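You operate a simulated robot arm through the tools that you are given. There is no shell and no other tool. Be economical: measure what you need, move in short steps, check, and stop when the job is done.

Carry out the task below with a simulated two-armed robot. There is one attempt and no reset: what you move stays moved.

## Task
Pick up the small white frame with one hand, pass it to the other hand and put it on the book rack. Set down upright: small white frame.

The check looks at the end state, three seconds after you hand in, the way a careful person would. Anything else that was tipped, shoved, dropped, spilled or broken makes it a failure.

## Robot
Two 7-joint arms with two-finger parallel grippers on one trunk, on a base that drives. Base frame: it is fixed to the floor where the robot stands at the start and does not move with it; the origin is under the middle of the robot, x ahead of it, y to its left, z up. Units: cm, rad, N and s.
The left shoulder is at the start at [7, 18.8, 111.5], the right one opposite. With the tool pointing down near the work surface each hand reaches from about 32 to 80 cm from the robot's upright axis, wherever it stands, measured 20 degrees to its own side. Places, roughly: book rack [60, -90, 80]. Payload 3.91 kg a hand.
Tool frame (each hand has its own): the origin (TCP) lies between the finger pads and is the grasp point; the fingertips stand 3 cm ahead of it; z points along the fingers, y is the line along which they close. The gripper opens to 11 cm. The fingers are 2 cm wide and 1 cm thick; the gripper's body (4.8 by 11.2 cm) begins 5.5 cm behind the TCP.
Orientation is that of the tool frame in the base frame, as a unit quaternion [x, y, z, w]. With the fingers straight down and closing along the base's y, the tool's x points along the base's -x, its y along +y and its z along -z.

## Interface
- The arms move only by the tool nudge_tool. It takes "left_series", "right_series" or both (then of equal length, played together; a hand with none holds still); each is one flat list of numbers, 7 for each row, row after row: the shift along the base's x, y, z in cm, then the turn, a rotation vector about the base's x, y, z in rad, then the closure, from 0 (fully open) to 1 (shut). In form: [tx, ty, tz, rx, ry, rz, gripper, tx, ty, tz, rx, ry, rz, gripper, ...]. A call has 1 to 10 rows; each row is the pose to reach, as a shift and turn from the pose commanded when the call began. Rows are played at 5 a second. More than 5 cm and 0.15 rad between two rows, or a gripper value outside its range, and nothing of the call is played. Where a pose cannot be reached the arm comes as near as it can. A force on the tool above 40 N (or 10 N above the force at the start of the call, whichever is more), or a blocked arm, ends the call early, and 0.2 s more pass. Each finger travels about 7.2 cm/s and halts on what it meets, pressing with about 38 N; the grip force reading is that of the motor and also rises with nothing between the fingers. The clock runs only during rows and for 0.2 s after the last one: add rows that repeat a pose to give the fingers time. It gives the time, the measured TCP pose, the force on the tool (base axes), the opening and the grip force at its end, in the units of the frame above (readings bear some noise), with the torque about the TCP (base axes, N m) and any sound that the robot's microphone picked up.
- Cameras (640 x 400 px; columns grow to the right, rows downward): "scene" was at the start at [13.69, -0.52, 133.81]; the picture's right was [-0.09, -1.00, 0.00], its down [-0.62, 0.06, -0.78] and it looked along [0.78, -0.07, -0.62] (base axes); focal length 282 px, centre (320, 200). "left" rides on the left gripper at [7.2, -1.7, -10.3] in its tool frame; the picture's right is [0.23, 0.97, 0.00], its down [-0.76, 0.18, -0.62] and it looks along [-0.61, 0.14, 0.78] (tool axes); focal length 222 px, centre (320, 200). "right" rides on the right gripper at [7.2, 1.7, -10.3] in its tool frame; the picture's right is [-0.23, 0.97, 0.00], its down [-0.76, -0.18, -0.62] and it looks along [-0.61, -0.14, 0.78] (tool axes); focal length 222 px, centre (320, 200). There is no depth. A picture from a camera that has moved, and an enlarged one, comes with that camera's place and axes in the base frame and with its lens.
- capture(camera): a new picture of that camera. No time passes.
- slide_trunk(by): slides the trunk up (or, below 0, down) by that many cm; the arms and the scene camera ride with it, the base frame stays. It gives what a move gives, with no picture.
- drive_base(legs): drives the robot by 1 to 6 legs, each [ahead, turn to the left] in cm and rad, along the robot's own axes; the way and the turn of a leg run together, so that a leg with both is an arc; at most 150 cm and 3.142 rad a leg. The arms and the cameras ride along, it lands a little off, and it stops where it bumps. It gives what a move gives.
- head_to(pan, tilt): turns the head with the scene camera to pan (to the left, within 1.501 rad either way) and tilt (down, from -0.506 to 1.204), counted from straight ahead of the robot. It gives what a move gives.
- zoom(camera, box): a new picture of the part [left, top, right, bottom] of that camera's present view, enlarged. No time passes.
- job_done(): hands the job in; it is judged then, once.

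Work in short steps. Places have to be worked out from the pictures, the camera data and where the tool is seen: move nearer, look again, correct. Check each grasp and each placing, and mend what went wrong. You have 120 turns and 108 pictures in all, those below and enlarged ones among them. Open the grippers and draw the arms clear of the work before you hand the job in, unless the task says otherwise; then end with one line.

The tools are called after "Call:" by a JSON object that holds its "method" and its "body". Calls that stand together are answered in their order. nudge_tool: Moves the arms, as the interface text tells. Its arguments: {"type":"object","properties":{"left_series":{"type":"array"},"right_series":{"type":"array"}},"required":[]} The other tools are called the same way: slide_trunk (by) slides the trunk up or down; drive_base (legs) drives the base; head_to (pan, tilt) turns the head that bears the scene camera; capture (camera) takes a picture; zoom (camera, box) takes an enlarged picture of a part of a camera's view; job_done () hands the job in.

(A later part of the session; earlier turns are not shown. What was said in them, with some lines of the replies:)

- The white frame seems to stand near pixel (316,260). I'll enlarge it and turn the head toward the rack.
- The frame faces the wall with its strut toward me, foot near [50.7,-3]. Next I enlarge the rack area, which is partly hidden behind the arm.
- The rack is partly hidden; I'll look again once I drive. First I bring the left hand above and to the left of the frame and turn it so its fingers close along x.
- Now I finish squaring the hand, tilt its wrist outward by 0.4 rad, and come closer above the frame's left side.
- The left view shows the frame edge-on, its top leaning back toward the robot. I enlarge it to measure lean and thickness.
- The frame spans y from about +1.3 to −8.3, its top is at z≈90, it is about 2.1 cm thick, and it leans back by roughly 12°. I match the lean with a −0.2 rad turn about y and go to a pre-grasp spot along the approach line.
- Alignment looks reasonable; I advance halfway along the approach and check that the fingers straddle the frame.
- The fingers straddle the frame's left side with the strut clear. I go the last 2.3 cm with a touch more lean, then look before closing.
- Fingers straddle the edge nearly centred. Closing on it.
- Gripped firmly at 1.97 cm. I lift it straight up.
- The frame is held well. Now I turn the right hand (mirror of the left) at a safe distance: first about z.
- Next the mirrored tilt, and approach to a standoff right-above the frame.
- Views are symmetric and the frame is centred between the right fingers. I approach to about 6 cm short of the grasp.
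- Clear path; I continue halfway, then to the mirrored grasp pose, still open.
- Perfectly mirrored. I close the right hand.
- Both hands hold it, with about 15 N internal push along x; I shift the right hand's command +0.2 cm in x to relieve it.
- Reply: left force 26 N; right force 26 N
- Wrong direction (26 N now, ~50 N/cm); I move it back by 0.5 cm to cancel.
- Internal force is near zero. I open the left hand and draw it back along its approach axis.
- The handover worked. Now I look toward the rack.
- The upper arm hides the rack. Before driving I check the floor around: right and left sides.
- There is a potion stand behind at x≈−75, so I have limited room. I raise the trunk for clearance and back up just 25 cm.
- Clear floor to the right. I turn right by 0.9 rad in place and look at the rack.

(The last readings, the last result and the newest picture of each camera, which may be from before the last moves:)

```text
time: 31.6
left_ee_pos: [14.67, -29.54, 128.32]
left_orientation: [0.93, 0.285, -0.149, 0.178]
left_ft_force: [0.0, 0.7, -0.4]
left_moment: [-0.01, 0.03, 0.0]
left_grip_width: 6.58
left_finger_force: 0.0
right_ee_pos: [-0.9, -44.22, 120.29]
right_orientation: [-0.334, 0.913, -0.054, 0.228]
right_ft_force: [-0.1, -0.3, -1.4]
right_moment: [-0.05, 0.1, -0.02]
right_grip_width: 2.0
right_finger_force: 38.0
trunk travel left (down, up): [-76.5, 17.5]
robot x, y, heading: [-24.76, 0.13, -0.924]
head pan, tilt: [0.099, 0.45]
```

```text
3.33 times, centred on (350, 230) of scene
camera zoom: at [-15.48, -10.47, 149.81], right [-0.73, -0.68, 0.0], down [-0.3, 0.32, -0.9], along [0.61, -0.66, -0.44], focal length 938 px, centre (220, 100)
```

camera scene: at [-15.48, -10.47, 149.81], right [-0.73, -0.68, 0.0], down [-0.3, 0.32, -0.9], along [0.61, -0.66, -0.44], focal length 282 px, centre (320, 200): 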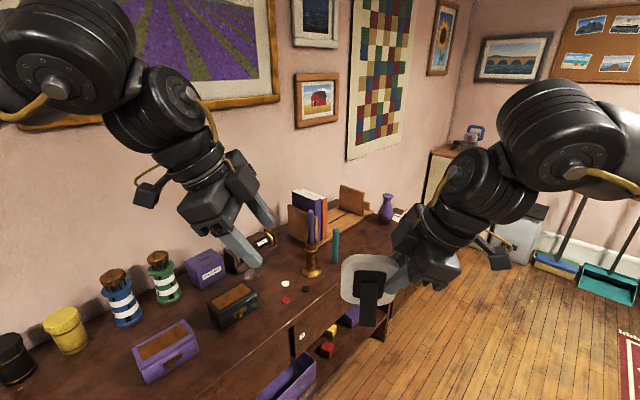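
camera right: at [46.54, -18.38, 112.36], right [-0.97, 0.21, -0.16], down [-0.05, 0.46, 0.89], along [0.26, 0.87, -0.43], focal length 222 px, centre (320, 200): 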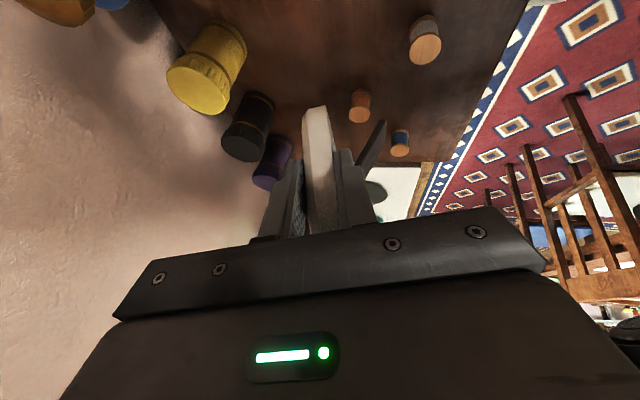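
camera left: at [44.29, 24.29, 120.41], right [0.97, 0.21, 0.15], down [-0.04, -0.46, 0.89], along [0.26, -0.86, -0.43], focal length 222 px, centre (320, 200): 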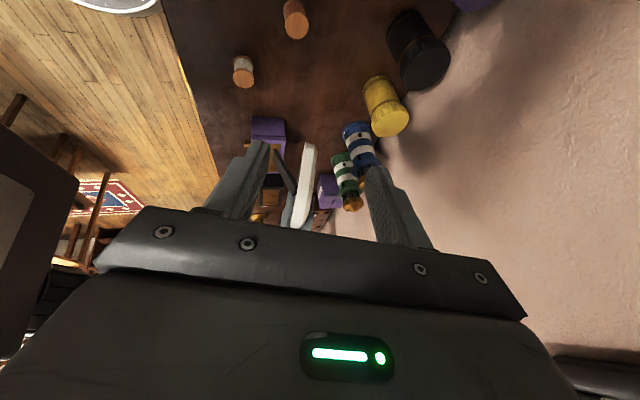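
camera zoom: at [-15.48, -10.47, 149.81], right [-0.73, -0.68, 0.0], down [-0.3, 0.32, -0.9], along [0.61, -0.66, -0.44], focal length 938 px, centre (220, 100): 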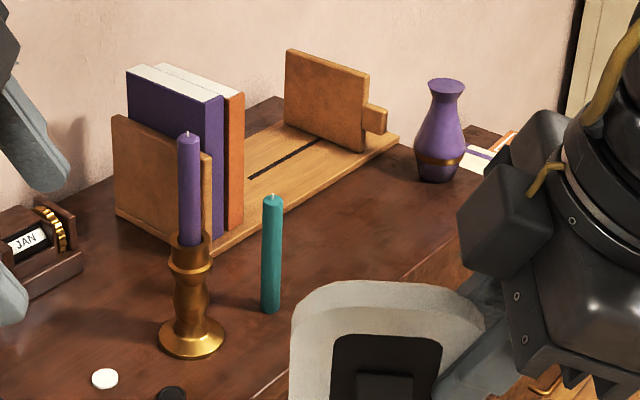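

The rack is a board (x≈50.5–66, y≈−80 to −121) with books up to y≈−87 and an end board at y≈−114, leaving a free bay between. There are candles in front (top z≈105) and a vase. I plan to stand at about (−7,−85) facing the table; first raise a little more, then turn and drive along the table.

Call:
{"method": "slide_trunk", "body": {"by": 5}}

Call:
{"method": "drive_base", "body": {"legs": [[0, -0.45], [50, 0]]}}

Call:
{"method": "capture", "body": {"camera": "scene"}}

```text
time: 32.5
left_ee_pos: [14.78, -29.64, 133.25]
left_orientation: [0.93, 0.286, -0.148, 0.178]
left_ft_force: [-0.5, 0.0, 0.8]
left_moment: [0.01, 0.0, -0.01]
left_grip_width: 6.59
left_finger_force: 0.1
right_ee_pos: [-0.85, -44.28, 125.21]
right_orientation: [-0.334, 0.913, -0.055, 0.227]
right_ft_force: [0.3, 0.2, -1.4]
right_moment: [0.0, 0.03, -0.03]
right_grip_width: 1.96
right_finger_force: 37.5
trunk travel left (down, up): [-81.5, 12.5]
robot x, y, heading: [-24.79, 0.16, -0.915]
head pan, tilt: [0.099, 0.45]
```

```text
time: 36.8
left_ee_pos: [6.85, -92.72, 133.37]
left_orientation: [0.97, 0.065, -0.186, 0.14]
left_ft_force: [-0.6, 0.5, -0.5]
left_moment: [-0.01, 0.0, -0.01]
left_grip_width: 6.6
left_finger_force: 0.1
right_ee_pos: [-13.68, -98.94, 125.31]
right_orientation: [-0.116, 0.965, -0.105, 0.209]
right_ft_force: [0.5, 0.4, -1.7]
right_moment: [0.03, 0.08, 0.01]
right_grip_width: 2.0
right_finger_force: 38.0
trunk travel left (down, up): [-81.5, 12.5]
robot x, y, heading: [-15.53, -48.43, -1.382]
head pan, tilt: [0.099, 0.45]
```

```text
71 pictures are left
camera scene: at [-11.86, -62.04, 154.82], right [-0.96, -0.28, 0.0], down [-0.12, 0.42, -0.9], along [0.25, -0.86, -0.43], focal length 282 px, centre (320, 200)
```

scene: 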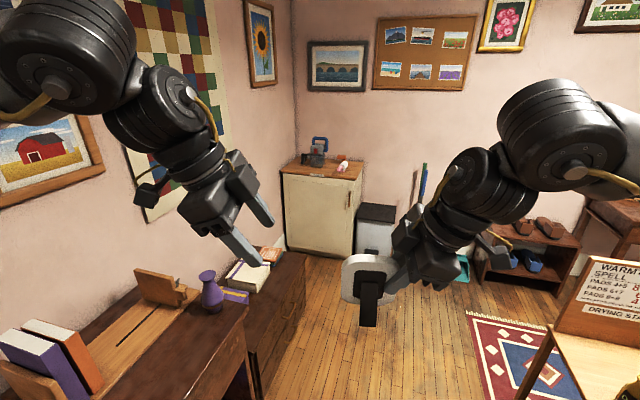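

Path ahead is free. I continue 36 cm, then turn left to face the table, hands well above the candles.

Call:
{"method": "drive_base", "body": {"legs": [[36, 0], [0, 0.7]]}}

Call:
{"method": "head_to", "body": {"pan": 0.2, "tilt": 0.6}}

Call:
{"method": "capture", "body": {"camera": "scene"}}

```text
time: 41.0
left_ee_pos: [36.84, -102.83, 133.23]
left_orientation: [0.887, 0.399, -0.125, 0.196]
left_ft_force: [-0.1, 0.2, -0.4]
left_moment: [-0.03, -0.01, 0.01]
left_grip_width: 6.62
left_finger_force: 0.1
right_ee_pos: [25.3, -120.87, 125.45]
right_orientation: [-0.445, 0.864, -0.025, 0.233]
right_ft_force: [-1.4, 0.5, -1.5]
right_moment: [-0.07, 0.02, -0.01]
right_grip_width: 1.99
right_finger_force: 38.2
trunk travel left (down, up): [-81.5, 12.5]
robot x, y, heading: [-8.66, -84.1, -0.676]
head pan, tilt: [0.099, 0.45]
```

```text
time: 41.6
left_ee_pos: [36.88, -102.8, 133.21]
left_orientation: [0.887, 0.399, -0.125, 0.196]
left_ft_force: [-0.5, 0.6, -0.5]
left_moment: [0.02, 0.03, 0.01]
left_grip_width: 6.59
left_finger_force: 0.1
right_ee_pos: [25.47, -120.8, 125.36]
right_orientation: [-0.446, 0.864, -0.025, 0.232]
right_ft_force: [0.1, 0.3, -1.6]
right_moment: [-0.05, 0.04, 0.0]
right_grip_width: 1.98
right_finger_force: 37.6
trunk travel left (down, up): [-81.5, 12.5]
robot x, y, heading: [-8.88, -83.67, -0.676]
head pan, tilt: [0.201, 0.6]
```

```text
70 pictures are left
camera scene: at [3.15, -90.8, 153.46], right [-0.46, -0.89, 0.0], down [-0.5, 0.26, -0.83], along [0.73, -0.38, -0.56], focal length 282 px, centre (320, 200)
```

scene: 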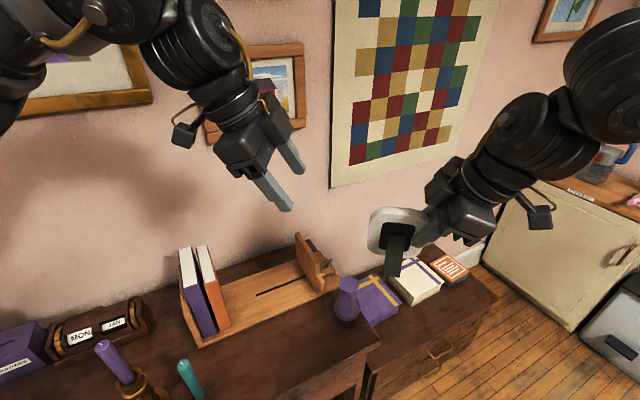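

Good view. I turn the remaining 0.68 rad to face the table.

Call:
{"method": "drive_base", "body": {"legs": [[0, 0.676]]}}

Call:
{"method": "head_to", "body": {"pan": -0.25, "tilt": 0.7}}

Call:
{"method": "capture", "body": {"camera": "scene"}}

```text
time: 43.9
left_ee_pos: [38.72, -70.61, 133.26]
left_orientation: [0.707, 0.668, -0.055, 0.225]
left_ft_force: [0.5, 0.3, -0.5]
left_moment: [0.0, -0.01, 0.01]
left_grip_width: 6.61
left_finger_force: 0.1
right_ee_pos: [40.98, -91.91, 125.35]
right_orientation: [0.703, -0.671, -0.052, -0.229]
right_ft_force: [0.3, -0.2, -1.3]
right_moment: [-0.05, -0.01, -0.02]
right_grip_width: 1.95
right_finger_force: 38.4
trunk travel left (down, up): [-81.5, 12.5]
robot x, y, heading: [-8.69, -84.0, -0.01]
head pan, tilt: [0.201, 0.6]
```

```text
time: 44.8
left_ee_pos: [38.8, -70.64, 133.2]
left_orientation: [0.707, 0.668, -0.055, 0.225]
left_ft_force: [-0.5, 0.4, -0.2]
left_moment: [-0.01, -0.01, -0.01]
left_grip_width: 6.57
left_finger_force: 0.0
right_ee_pos: [40.93, -91.68, 125.44]
right_orientation: [0.703, -0.672, -0.053, -0.227]
right_ft_force: [-0.5, -0.3, -2.1]
right_moment: [-0.1, 0.01, 0.01]
right_grip_width: 1.96
right_finger_force: 37.7
trunk travel left (down, up): [-81.5, 12.5]
robot x, y, heading: [-8.36, -83.97, -0.004]
head pan, tilt: [-0.25, 0.7]
```

```text
69 pictures are left
camera scene: at [4.58, -85.78, 152.59], right [-0.25, -0.97, 0.0], down [-0.62, 0.16, -0.76], along [0.74, -0.19, -0.64], focal length 282 px, centre (320, 200)
```

scene: 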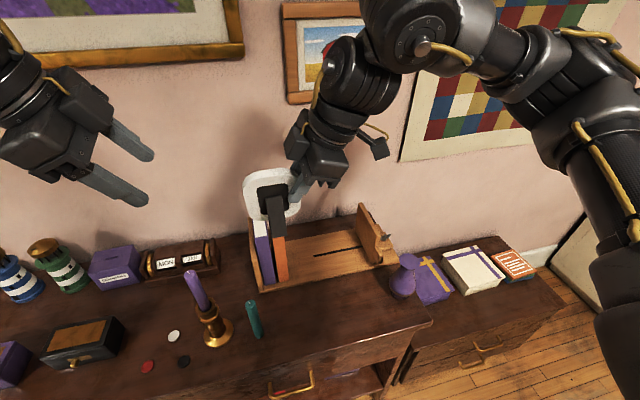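

I enlarge the rack to measure the free bay from here.

Call:
{"method": "zoom", "body": {"camera": "scene", "box": [230, 190, 420, 310]}}

```text
3.33 times, centred on (325, 250) of scene
camera zoom: at [4.58, -85.78, 152.59], right [-0.25, -0.97, 0.0], down [-0.62, 0.16, -0.76], along [0.74, -0.19, -0.64], focal length 938 px, centre (303, 33)
```

zoom: 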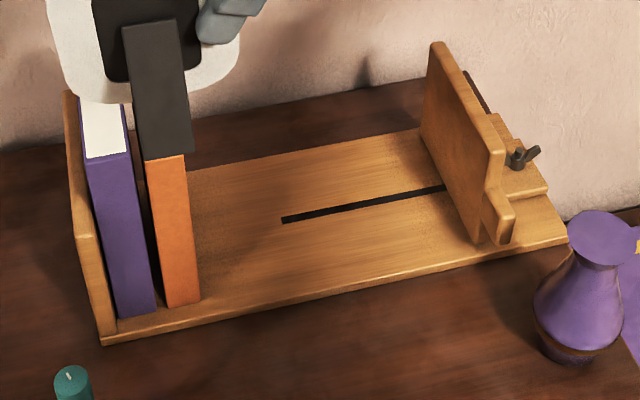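

The bay runs y −89 to −115.5 and x 52–69, with a slot at x≈61 I want to keep the frame's bottom edge off. Target: frame centre y≈−100.5, bottom edge x≈58.8, so TCP about [57.8,−104.6,~89.2]. I first move above it at height.

Call:
{"method": "nudge_tool", "body": {"right_series": [3, -2.5, 0, 0, 0, 0, 0.95, 6.5, -5, 0, 0, 0, 0, 0.95, 10, -7.5, 0, 0, 0, 0, 0.95, 13.5, -10, 0, 0, 0, 0, 0.95, 16.9, -12.8, 0, 0, 0, 0, 0.95, 16.9, -12.8, -4, 0, 0, 0, 0.95, 16.9, -12.8, -8, 0, 0, 0, 0.95, 16.9, -12.8, -12, 0, 0, 0, 0.95, 16.9, -12.8, -12, 0, 0, 0, 0.95]}}

Call:
{"method": "capture", "body": {"camera": "scene"}}

Call:
{"method": "capture", "body": {"camera": "right"}}

```text
time: 46.8
left_ee_pos: [38.76, -70.63, 133.32]
left_orientation: [0.707, 0.668, -0.054, 0.227]
left_ft_force: [-0.9, -0.1, 0.7]
left_moment: [-0.02, 0.0, 0.01]
left_grip_width: 6.6
left_finger_force: 0.0
right_ee_pos: [57.79, -104.6, 113.26]
right_orientation: [0.703, -0.671, -0.052, -0.229]
right_ft_force: [0.3, 1.2, -2.2]
right_moment: [-0.08, -0.01, 0.04]
right_grip_width: 1.95
right_finger_force: 38.1
trunk travel left (down, up): [-81.5, 12.5]
robot x, y, heading: [-8.7, -83.68, -0.01]
head pan, tilt: [-0.25, 0.7]
```

```text
67 pictures are left
camera scene: at [4.53, -85.8, 152.6], right [-0.25, -0.97, 0.0], down [-0.62, 0.16, -0.76], along [0.74, -0.19, -0.64], focal length 282 px, centre (320, 200)
```

scene: 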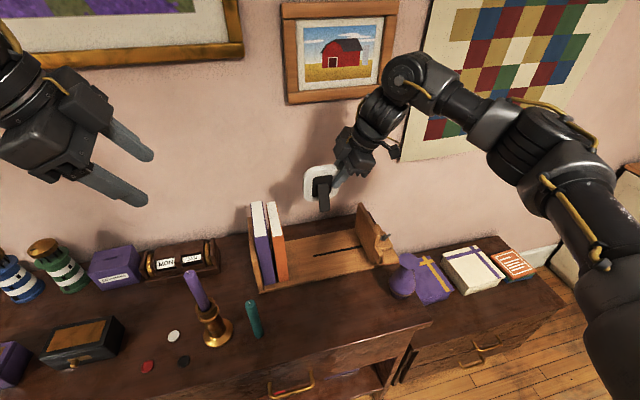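

```text
66 pictures are left
camera right: at [54.51, -115.42, 119.25], right [-0.96, 0.21, -0.16], down [-0.05, 0.46, 0.89], along [0.26, 0.86, -0.43], focal length 222 px, centre (320, 200)
```

right: 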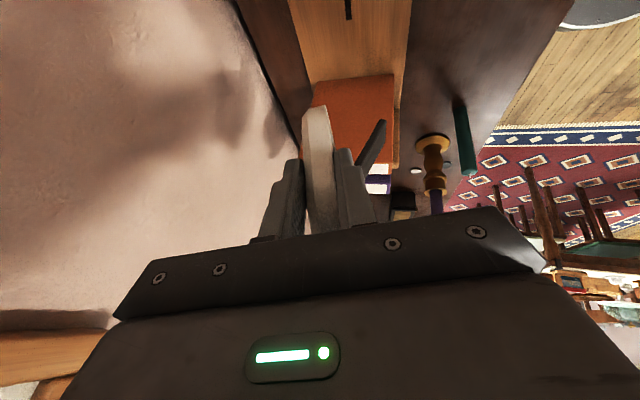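

The wrist camera sits ~11 cm to the −y side and would come down near the rack's end board (top z≈94.5, y≈−115), so I shift the target to TCP y≈−100.4 and descend partway.

Call:
{"method": "nudge_tool", "body": {"right_series": [0, 2.2, 0, 0, 0, 0, 0.95, 0, 4.2, -1, 0, 0, 0, 0.95, 0, 4.2, -5, 0, 0, 0, 0.95, 0, 4.2, -9, 0, 0, 0, 0.95, 0, 4.2, -13, 0, 0, 0, 0.95, 0, 4.2, -16, 0, 0, 0, 0.95, 0, 4.2, -16, 0, 0, 0, 0.95]}}

Call:
{"method": "zoom", "body": {"camera": "scene", "box": [230, 150, 430, 300]}}

Call:
{"method": "capture", "body": {"camera": "right"}}

```text
time: 48.4
left_ee_pos: [38.69, -70.39, 133.12]
left_orientation: [0.707, 0.668, -0.054, 0.226]
left_ft_force: [0.1, -0.5, 0.0]
left_moment: [0.02, 0.05, 0.0]
left_grip_width: 6.58
left_finger_force: 0.1
right_ee_pos: [57.92, -100.39, 97.32]
right_orientation: [0.704, -0.671, -0.052, -0.228]
right_ft_force: [0.1, -0.7, -2.0]
right_moment: [-0.09, 0.01, 0.0]
right_grip_width: 1.95
right_finger_force: 38.2
trunk travel left (down, up): [-81.5, 12.5]
robot x, y, heading: [-8.29, -83.71, -0.007]
head pan, tilt: [-0.25, 0.7]
```

```text
2.67 times, centred on (330, 225) of scene
camera zoom: at [4.56, -85.83, 152.59], right [-0.25, -0.97, 0.0], down [-0.62, 0.16, -0.76], along [0.74, -0.19, -0.64], focal length 751 px, centre (293, 133)
```

zoom: 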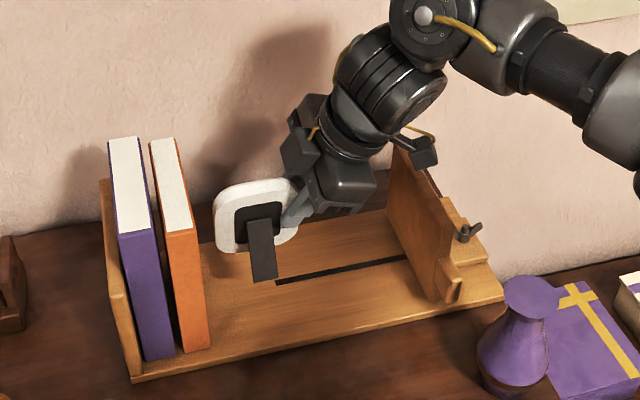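

```text
64 pictures are left
camera right: at [54.58, -111.11, 103.41], right [-0.96, 0.21, -0.16], down [-0.04, 0.46, 0.89], along [0.26, 0.86, -0.43], focal length 222 px, centre (320, 200)
```

right: 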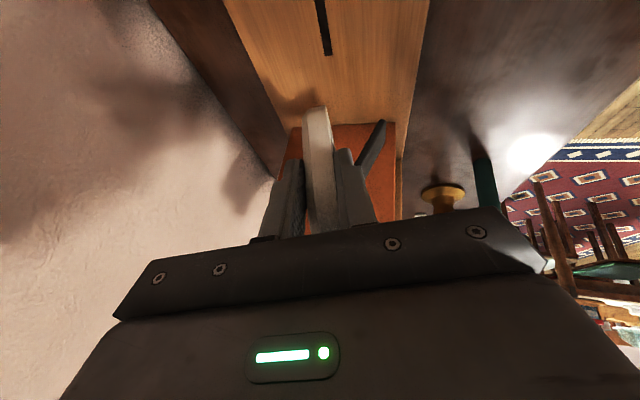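

Placement looks right: frame edge at y≈−91.2, book at −88.9, camera inside the end board. I descend to about 2 cm above the board and recheck.

Call:
{"method": "nudge_tool", "body": {"right_series": [0, 0, -2, 0, 0, 0, 0.95, 0, 0, -4, 0, 0, 0, 0.95, 0, 0, -5.8, 0, 0, 0, 0.95, 0, 0, -5.8, 0, 0, 0, 0.95]}}

Call:
{"method": "zoom", "body": {"camera": "scene", "box": [270, 170, 400, 280]}}

Call:
{"method": "zoom", "body": {"camera": "right", "box": [200, 60, 440, 260]}}

```text
time: 49.4
left_ee_pos: [38.87, -70.57, 133.2]
left_orientation: [0.708, 0.667, -0.054, 0.226]
left_ft_force: [0.4, 0.0, 0.2]
left_moment: [0.0, -0.01, 0.02]
left_grip_width: 6.6
left_finger_force: 0.0
right_ee_pos: [57.88, -100.31, 91.53]
right_orientation: [0.703, -0.671, -0.053, -0.228]
right_ft_force: [-0.2, -0.3, -2.3]
right_moment: [-0.08, -0.01, -0.03]
right_grip_width: 1.96
right_finger_force: 37.5
trunk travel left (down, up): [-81.5, 12.5]
robot x, y, heading: [-8.41, -83.98, -0.004]
head pan, tilt: [-0.25, 0.7]
```

```text
3.64 times, centred on (335, 225) of scene
camera zoom: at [4.59, -85.86, 152.59], right [-0.25, -0.97, 0.0], down [-0.62, 0.16, -0.76], along [0.74, -0.19, -0.64], focal length 1024 px, centre (266, 109)
```

zoom: 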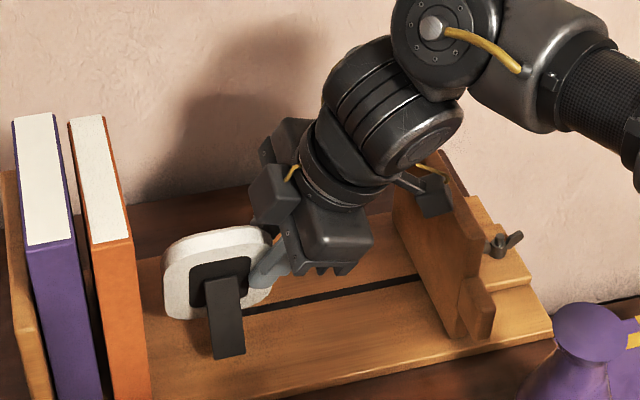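

```text
2.00 times, centred on (320, 160) of right
camera zoom: at [54.51, -111.12, 97.51], right [-0.96, 0.21, -0.16], down [-0.04, 0.46, 0.89], along [0.26, 0.86, -0.43], focal length 444 px, centre (320, 280)
```

zoom: 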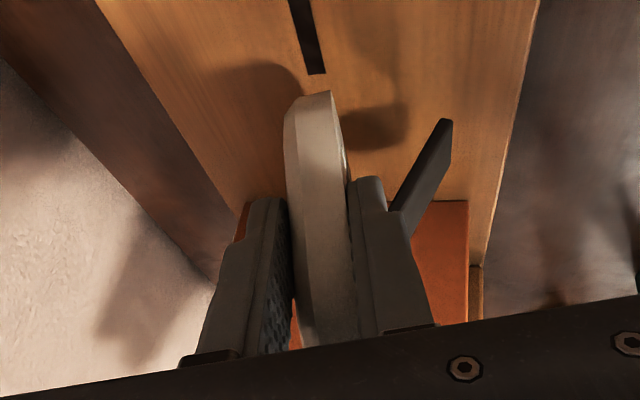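

Still clear of the end board. I lower slowly, watching vertical force.

Call:
{"method": "nudge_tool", "body": {"right_series": [0, 0, -0.8, 0, 0, 0, 0.95, 0, 0, -1.4, 0, 0, 0, 0.95, 0, 0, -1.8, 0, 0, 0, 0.95, 0, 0, -1.8, 0, 0, 0, 0.95]}}

Call:
{"method": "zoom", "body": {"camera": "scene", "box": [270, 190, 370, 280]}}

```text
time: 50.4
left_ee_pos: [38.86, -70.5, 133.2]
left_orientation: [0.708, 0.668, -0.055, 0.225]
left_ft_force: [-0.3, 0.7, -0.2]
left_moment: [0.01, -0.01, 0.01]
left_grip_width: 6.59
left_finger_force: 0.1
right_ee_pos: [57.82, -100.3, 89.64]
right_orientation: [0.703, -0.671, -0.052, -0.228]
right_ft_force: [-0.7, 0.0, -1.4]
right_moment: [-0.06, 0.01, 0.0]
right_grip_width: 1.96
right_finger_force: 37.7
trunk travel left (down, up): [-81.5, 12.5]
robot x, y, heading: [-9.23, -83.43, -0.008]
head pan, tilt: [-0.25, 0.7]
```

```text
4.44 times, centred on (320, 235) of scene
camera zoom: at [4.59, -85.84, 152.59], right [-0.25, -0.97, 0.0], down [-0.62, 0.16, -0.76], along [0.74, -0.19, -0.64], focal length 1251 px, centre (320, 44)
```

zoom: 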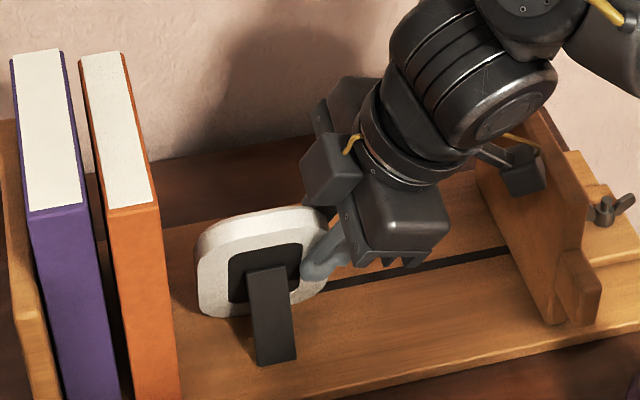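

Not touching yet (weight about −1.5 to −2 N). Lowering in finer steps.

Call:
{"method": "nudge_tool", "body": {"right_series": [0, 0, -0.2, 0, 0, 0, 0.95, 0, 0, -0.4, 0, 0, 0, 0.95, 0, 0, -0.4, 0, 0, 0, 0.95]}}

```text
time: 51.1
left_ee_pos: [38.64, -70.53, 133.31]
left_orientation: [0.708, 0.666, -0.054, 0.227]
left_ft_force: [-0.3, 0.6, 0.5]
left_moment: [0.01, -0.02, 0.0]
left_grip_width: 6.61
left_finger_force: 0.1
right_ee_pos: [57.8, -100.29, 89.6]
right_orientation: [0.703, -0.671, -0.05, -0.231]
right_ft_force: [-0.9, -3.0, 14.3]
right_moment: [1.11, -0.08, 0.09]
right_grip_width: 1.97
right_finger_force: 38.4
trunk travel left (down, up): [-81.5, 12.5]
robot x, y, heading: [-8.96, -83.61, -0.009]
head pan, tilt: [-0.25, 0.7]
```

Contact at TCP z≈89.6; the moment shows it's at the frame's left bottom corner, so the frame is rolled slightly. I roll the hand slightly about +x to level it.

Call:
{"method": "nudge_tool", "body": {"right_series": [0, 0, 0.1, 0.02, 0, 0, 0.95, 0, 0, 0, 0.04, 0, 0, 0.95, 0, 0, 0, 0.04, 0, 0, 0.95]}}

Call:
{"method": "zoom", "body": {"camera": "scene", "box": [280, 220, 360, 280]}}

```text
time: 52.0
left_ee_pos: [38.62, -70.66, 133.41]
left_orientation: [0.708, 0.667, -0.054, 0.226]
left_ft_force: [-0.4, 1.0, 0.7]
left_moment: [-0.01, -0.04, 0.01]
left_grip_width: 6.6
left_finger_force: 0.1
right_ee_pos: [57.8, -100.51, 89.59]
right_orientation: [0.698, -0.671, -0.064, -0.243]
right_ft_force: [0.2, -9.0, 18.6]
right_moment: [-0.83, -0.33, -0.08]
right_grip_width: 1.97
right_finger_force: 38.5
trunk travel left (down, up): [-81.5, 12.5]
robot x, y, heading: [-8.99, -84.1, -0.011]
head pan, tilt: [-0.25, 0.7]
```

```text
6.67 times, centred on (320, 250) of scene
camera zoom: at [4.27, -85.88, 152.63], right [-0.25, -0.97, 0.0], down [-0.62, 0.16, -0.77], along [0.74, -0.19, -0.64], focal length 1877 px, centre (320, -133)
```

zoom: 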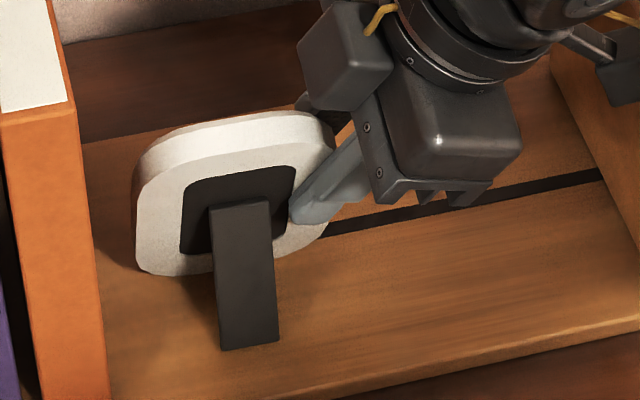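

Roll now nearly level (slightly overdone), load only on the bottom edge. I back off a little and pitch slightly so the strut foot comes down too.

Call:
{"method": "nudge_tool", "body": {"right_series": [0, 0, 0.15, -0.01, 0, 0, 0.95, 0, 0.1, 0.15, -0.012, -0.03, 0, 0.95, 0, 0.1, 0.15, -0.012, -0.03, 0, 0.95]}}

```text
time: 52.8
left_ee_pos: [38.57, -70.48, 133.32]
left_orientation: [0.707, 0.668, -0.054, 0.226]
left_ft_force: [0.3, 0.6, 0.2]
left_moment: [0.03, 0.0, 0.0]
left_grip_width: 6.6
left_finger_force: 0.0
right_ee_pos: [57.59, -100.16, 89.45]
right_orientation: [0.702, -0.666, -0.052, -0.248]
right_ft_force: [-4.6, -2.9, 12.0]
right_moment: [0.05, 0.78, 0.23]
right_grip_width: 1.97
right_finger_force: 38.3
trunk travel left (down, up): [-81.5, 12.5]
robot x, y, heading: [-9.03, -83.97, -0.005]
head pan, tilt: [-0.25, 0.7]
```

Now the foot carries the load too; I halve that pitch and ease the preload.

Call:
{"method": "nudge_tool", "body": {"right_series": [0.05, 0, 0.1, 0, 0.013, 0, 0.95, 0.05, 0, 0.12, 0, 0.013, 0, 0.95]}}

```text
time: 53.4
left_ee_pos: [38.75, -70.62, 133.41]
left_orientation: [0.708, 0.667, -0.055, 0.226]
left_ft_force: [0.2, 0.7, -0.3]
left_moment: [-0.01, -0.01, 0.04]
left_grip_width: 6.61
left_finger_force: 0.1
right_ee_pos: [57.98, -100.28, 89.6]
right_orientation: [0.701, -0.668, -0.054, -0.242]
right_ft_force: [-0.2, -0.4, 0.1]
right_moment: [-0.03, -0.01, -0.03]
right_grip_width: 1.98
right_finger_force: 37.8
trunk travel left (down, up): [-81.5, 12.5]
robot x, y, heading: [-9.0, -84.07, -0.006]
head pan, tilt: [-0.25, 0.7]
```

Forces are zero, i.e. the board carries the frame. I open the fingers gently and look.

Call:
{"method": "nudge_tool", "body": {"right_series": [0, 0, 0, 0, 0, 0, 0.8, 0, 0, 0, 0, 0, 0, 0.72, 0, 0, 0, 0, 0, 0, 0.6, 0, 0, 0, 0, 0, 0, 0.5, 0, 0, 0, 0, 0, 0, 0.5]}}

Call:
{"method": "zoom", "body": {"camera": "scene", "box": [270, 190, 370, 280]}}

Call:
{"method": "zoom", "body": {"camera": "right", "box": [200, 60, 440, 260]}}

```text
time: 54.5
left_ee_pos: [38.8, -70.66, 133.24]
left_orientation: [0.708, 0.667, -0.054, 0.226]
left_ft_force: [-0.6, 0.5, 0.1]
left_moment: [-0.01, -0.02, 0.0]
left_grip_width: 6.62
left_finger_force: 0.0
right_ee_pos: [57.92, -100.19, 89.53]
right_orientation: [0.7, -0.669, -0.055, -0.244]
right_ft_force: [-0.4, -0.9, 0.0]
right_moment: [0.01, -0.02, -0.04]
right_grip_width: 5.51
right_finger_force: 0.1
trunk travel left (down, up): [-81.5, 12.5]
robot x, y, heading: [-8.77, -83.49, -0.005]
head pan, tilt: [-0.25, 0.7]
```

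```text
4.44 times, centred on (320, 235) of scene
camera zoom: at [4.55, -85.84, 152.59], right [-0.25, -0.97, 0.0], down [-0.62, 0.16, -0.76], along [0.74, -0.19, -0.64], focal length 1251 px, centre (320, 44)
```

zoom: 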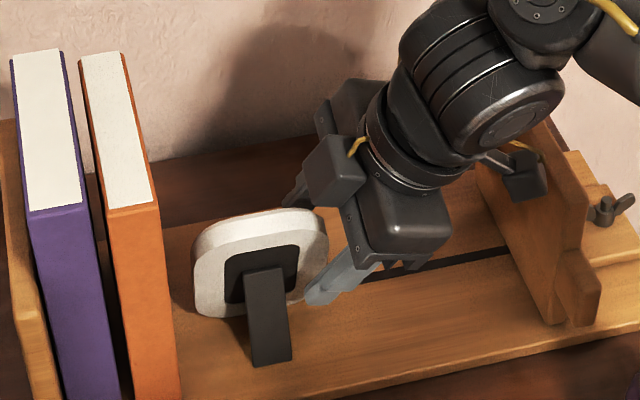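

```text
2.00 times, centred on (320, 160) of right
camera zoom: at [54.47, -111.26, 95.29], right [-0.96, 0.22, -0.17], down [-0.06, 0.43, 0.9], along [0.27, 0.88, -0.4], focal length 444 px, centre (320, 280)
```

zoom: 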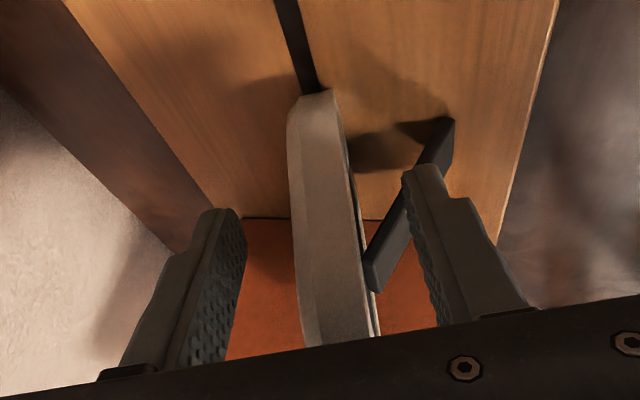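

It stands on its own. I withdraw straight up along the frame plane, then up high and back.

Call:
{"method": "nudge_tool", "body": {"right_series": [-0.5, 0, 2, 0, 0, 0, 0.5, -1, 0, 4, 0, 0, 0, 0.5, -1.7, 0, 7, 0, 0, 0, 0.45, -2.4, 0, 11, 0, 0, 0, 0.45, -2.4, 0, 16, 0, 0, 0, 0.45, -2.4, 0, 21, 0, 0, 0, 0.4, -2.4, 0, 26, 0, 0, 0, 0.3, -2.4, 0, 31, 0, 0, 0, 0.2, -6, 0, 34, 0, 0, 0, 0.1, -10, 1, 36, 0, 0, 0, 0]}}

Call:
{"method": "capture", "body": {"camera": "scene"}}

Call:
{"method": "zoom", "body": {"camera": "scene", "box": [230, 180, 420, 300]}}

```text
time: 56.8
left_ee_pos: [38.61, -70.55, 133.38]
left_orientation: [0.708, 0.667, -0.054, 0.226]
left_ft_force: [0.0, 0.1, 0.4]
left_moment: [-0.01, -0.03, 0.06]
left_grip_width: 6.61
left_finger_force: 0.1
right_ee_pos: [47.68, -99.37, 125.64]
right_orientation: [0.701, -0.668, -0.055, -0.243]
right_ft_force: [-0.2, 1.1, 0.6]
right_moment: [-0.04, 0.0, 0.01]
right_grip_width: 11.0
right_finger_force: 0.0
trunk travel left (down, up): [-81.5, 12.5]
robot x, y, heading: [-9.05, -84.04, -0.007]
head pan, tilt: [-0.25, 0.7]
```

```text
57 pictures are left
camera scene: at [4.31, -85.86, 152.61], right [-0.25, -0.97, 0.0], down [-0.62, 0.16, -0.77], along [0.74, -0.19, -0.64], focal length 282 px, centre (320, 200)
```

scene: 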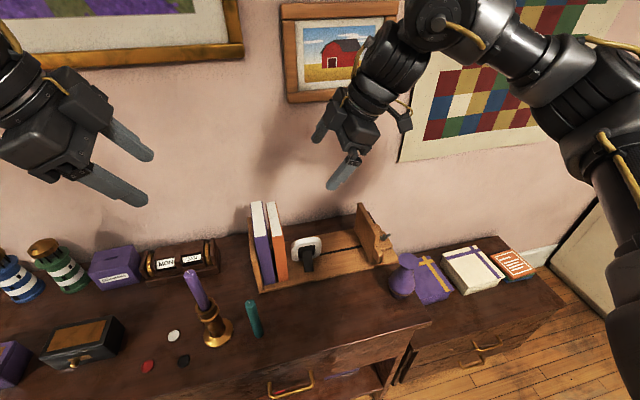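

```text
3.33 times, centred on (325, 240) of scene
camera zoom: at [4.31, -85.86, 152.61], right [-0.25, -0.97, 0.0], down [-0.62, 0.16, -0.77], along [0.74, -0.19, -0.64], focal length 938 px, centre (303, 67)
```

zoom: 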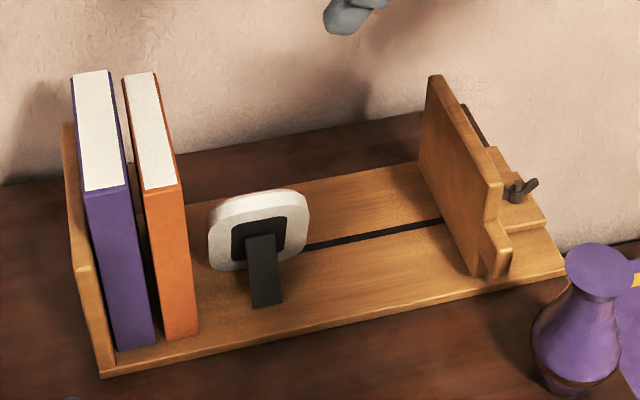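

The frame stands upright on the rack and nothing else has moved. I open the left gripper fully and draw the right hand back a bit further.

Call:
{"method": "nudge_tool", "body": {"right_series": [-4, 0, 1, 0, 0, 0, 0, -8, 0, 2, 0, 0, 0, 0, -8, 0, 2, 0, 0, 0, 0, -8, 0, 2, 0, 0, 0, 0], "left_series": [0, 0, 0, 0, 0, 0, 0.2, 0, 0, 0, 0, 0, 0, 0, 0, 0, 0, 0, 0, 0, 0, 0, 0, 0, 0, 0, 0, 0]}}

Call:
{"method": "capture", "body": {"camera": "scene"}}

```text
time: 57.8
left_ee_pos: [38.73, -70.61, 133.2]
left_orientation: [0.708, 0.667, -0.055, 0.225]
left_ft_force: [0.5, -0.1, 0.6]
left_moment: [0.01, -0.01, -0.01]
left_grip_width: 11.0
left_finger_force: 0.0
right_ee_pos: [40.0, -99.32, 127.42]
right_orientation: [0.7, -0.668, -0.056, -0.244]
right_ft_force: [-0.1, 0.1, 0.0]
right_moment: [0.01, 0.0, 0.04]
right_grip_width: 11.0
right_finger_force: 0.1
trunk travel left (down, up): [-81.5, 12.5]
robot x, y, heading: [-8.96, -83.84, -0.011]
head pan, tilt: [-0.25, 0.7]
```

```text
55 pictures are left
camera scene: at [4.59, -85.86, 152.59], right [-0.25, -0.97, 0.0], down [-0.62, 0.16, -0.76], along [0.74, -0.19, -0.64], focal length 282 px, centre (320, 200)
```

scene: 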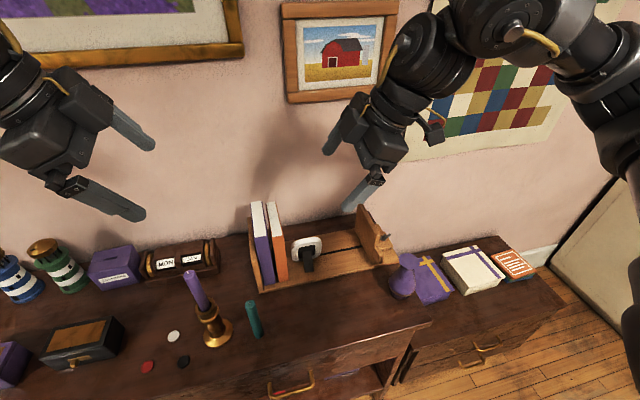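

The frame stands stably on the rack, both grippers are open and the arms are clear, so I hand in.

Call:
{"method": "job_done", "body": {}}

```text
The job is handed in.
```

I picked up the small white frame with the left hand, passed it to the right hand, and set it upright on the book rack. The last picture shows it standing in the free bay with nothing else disturbed.
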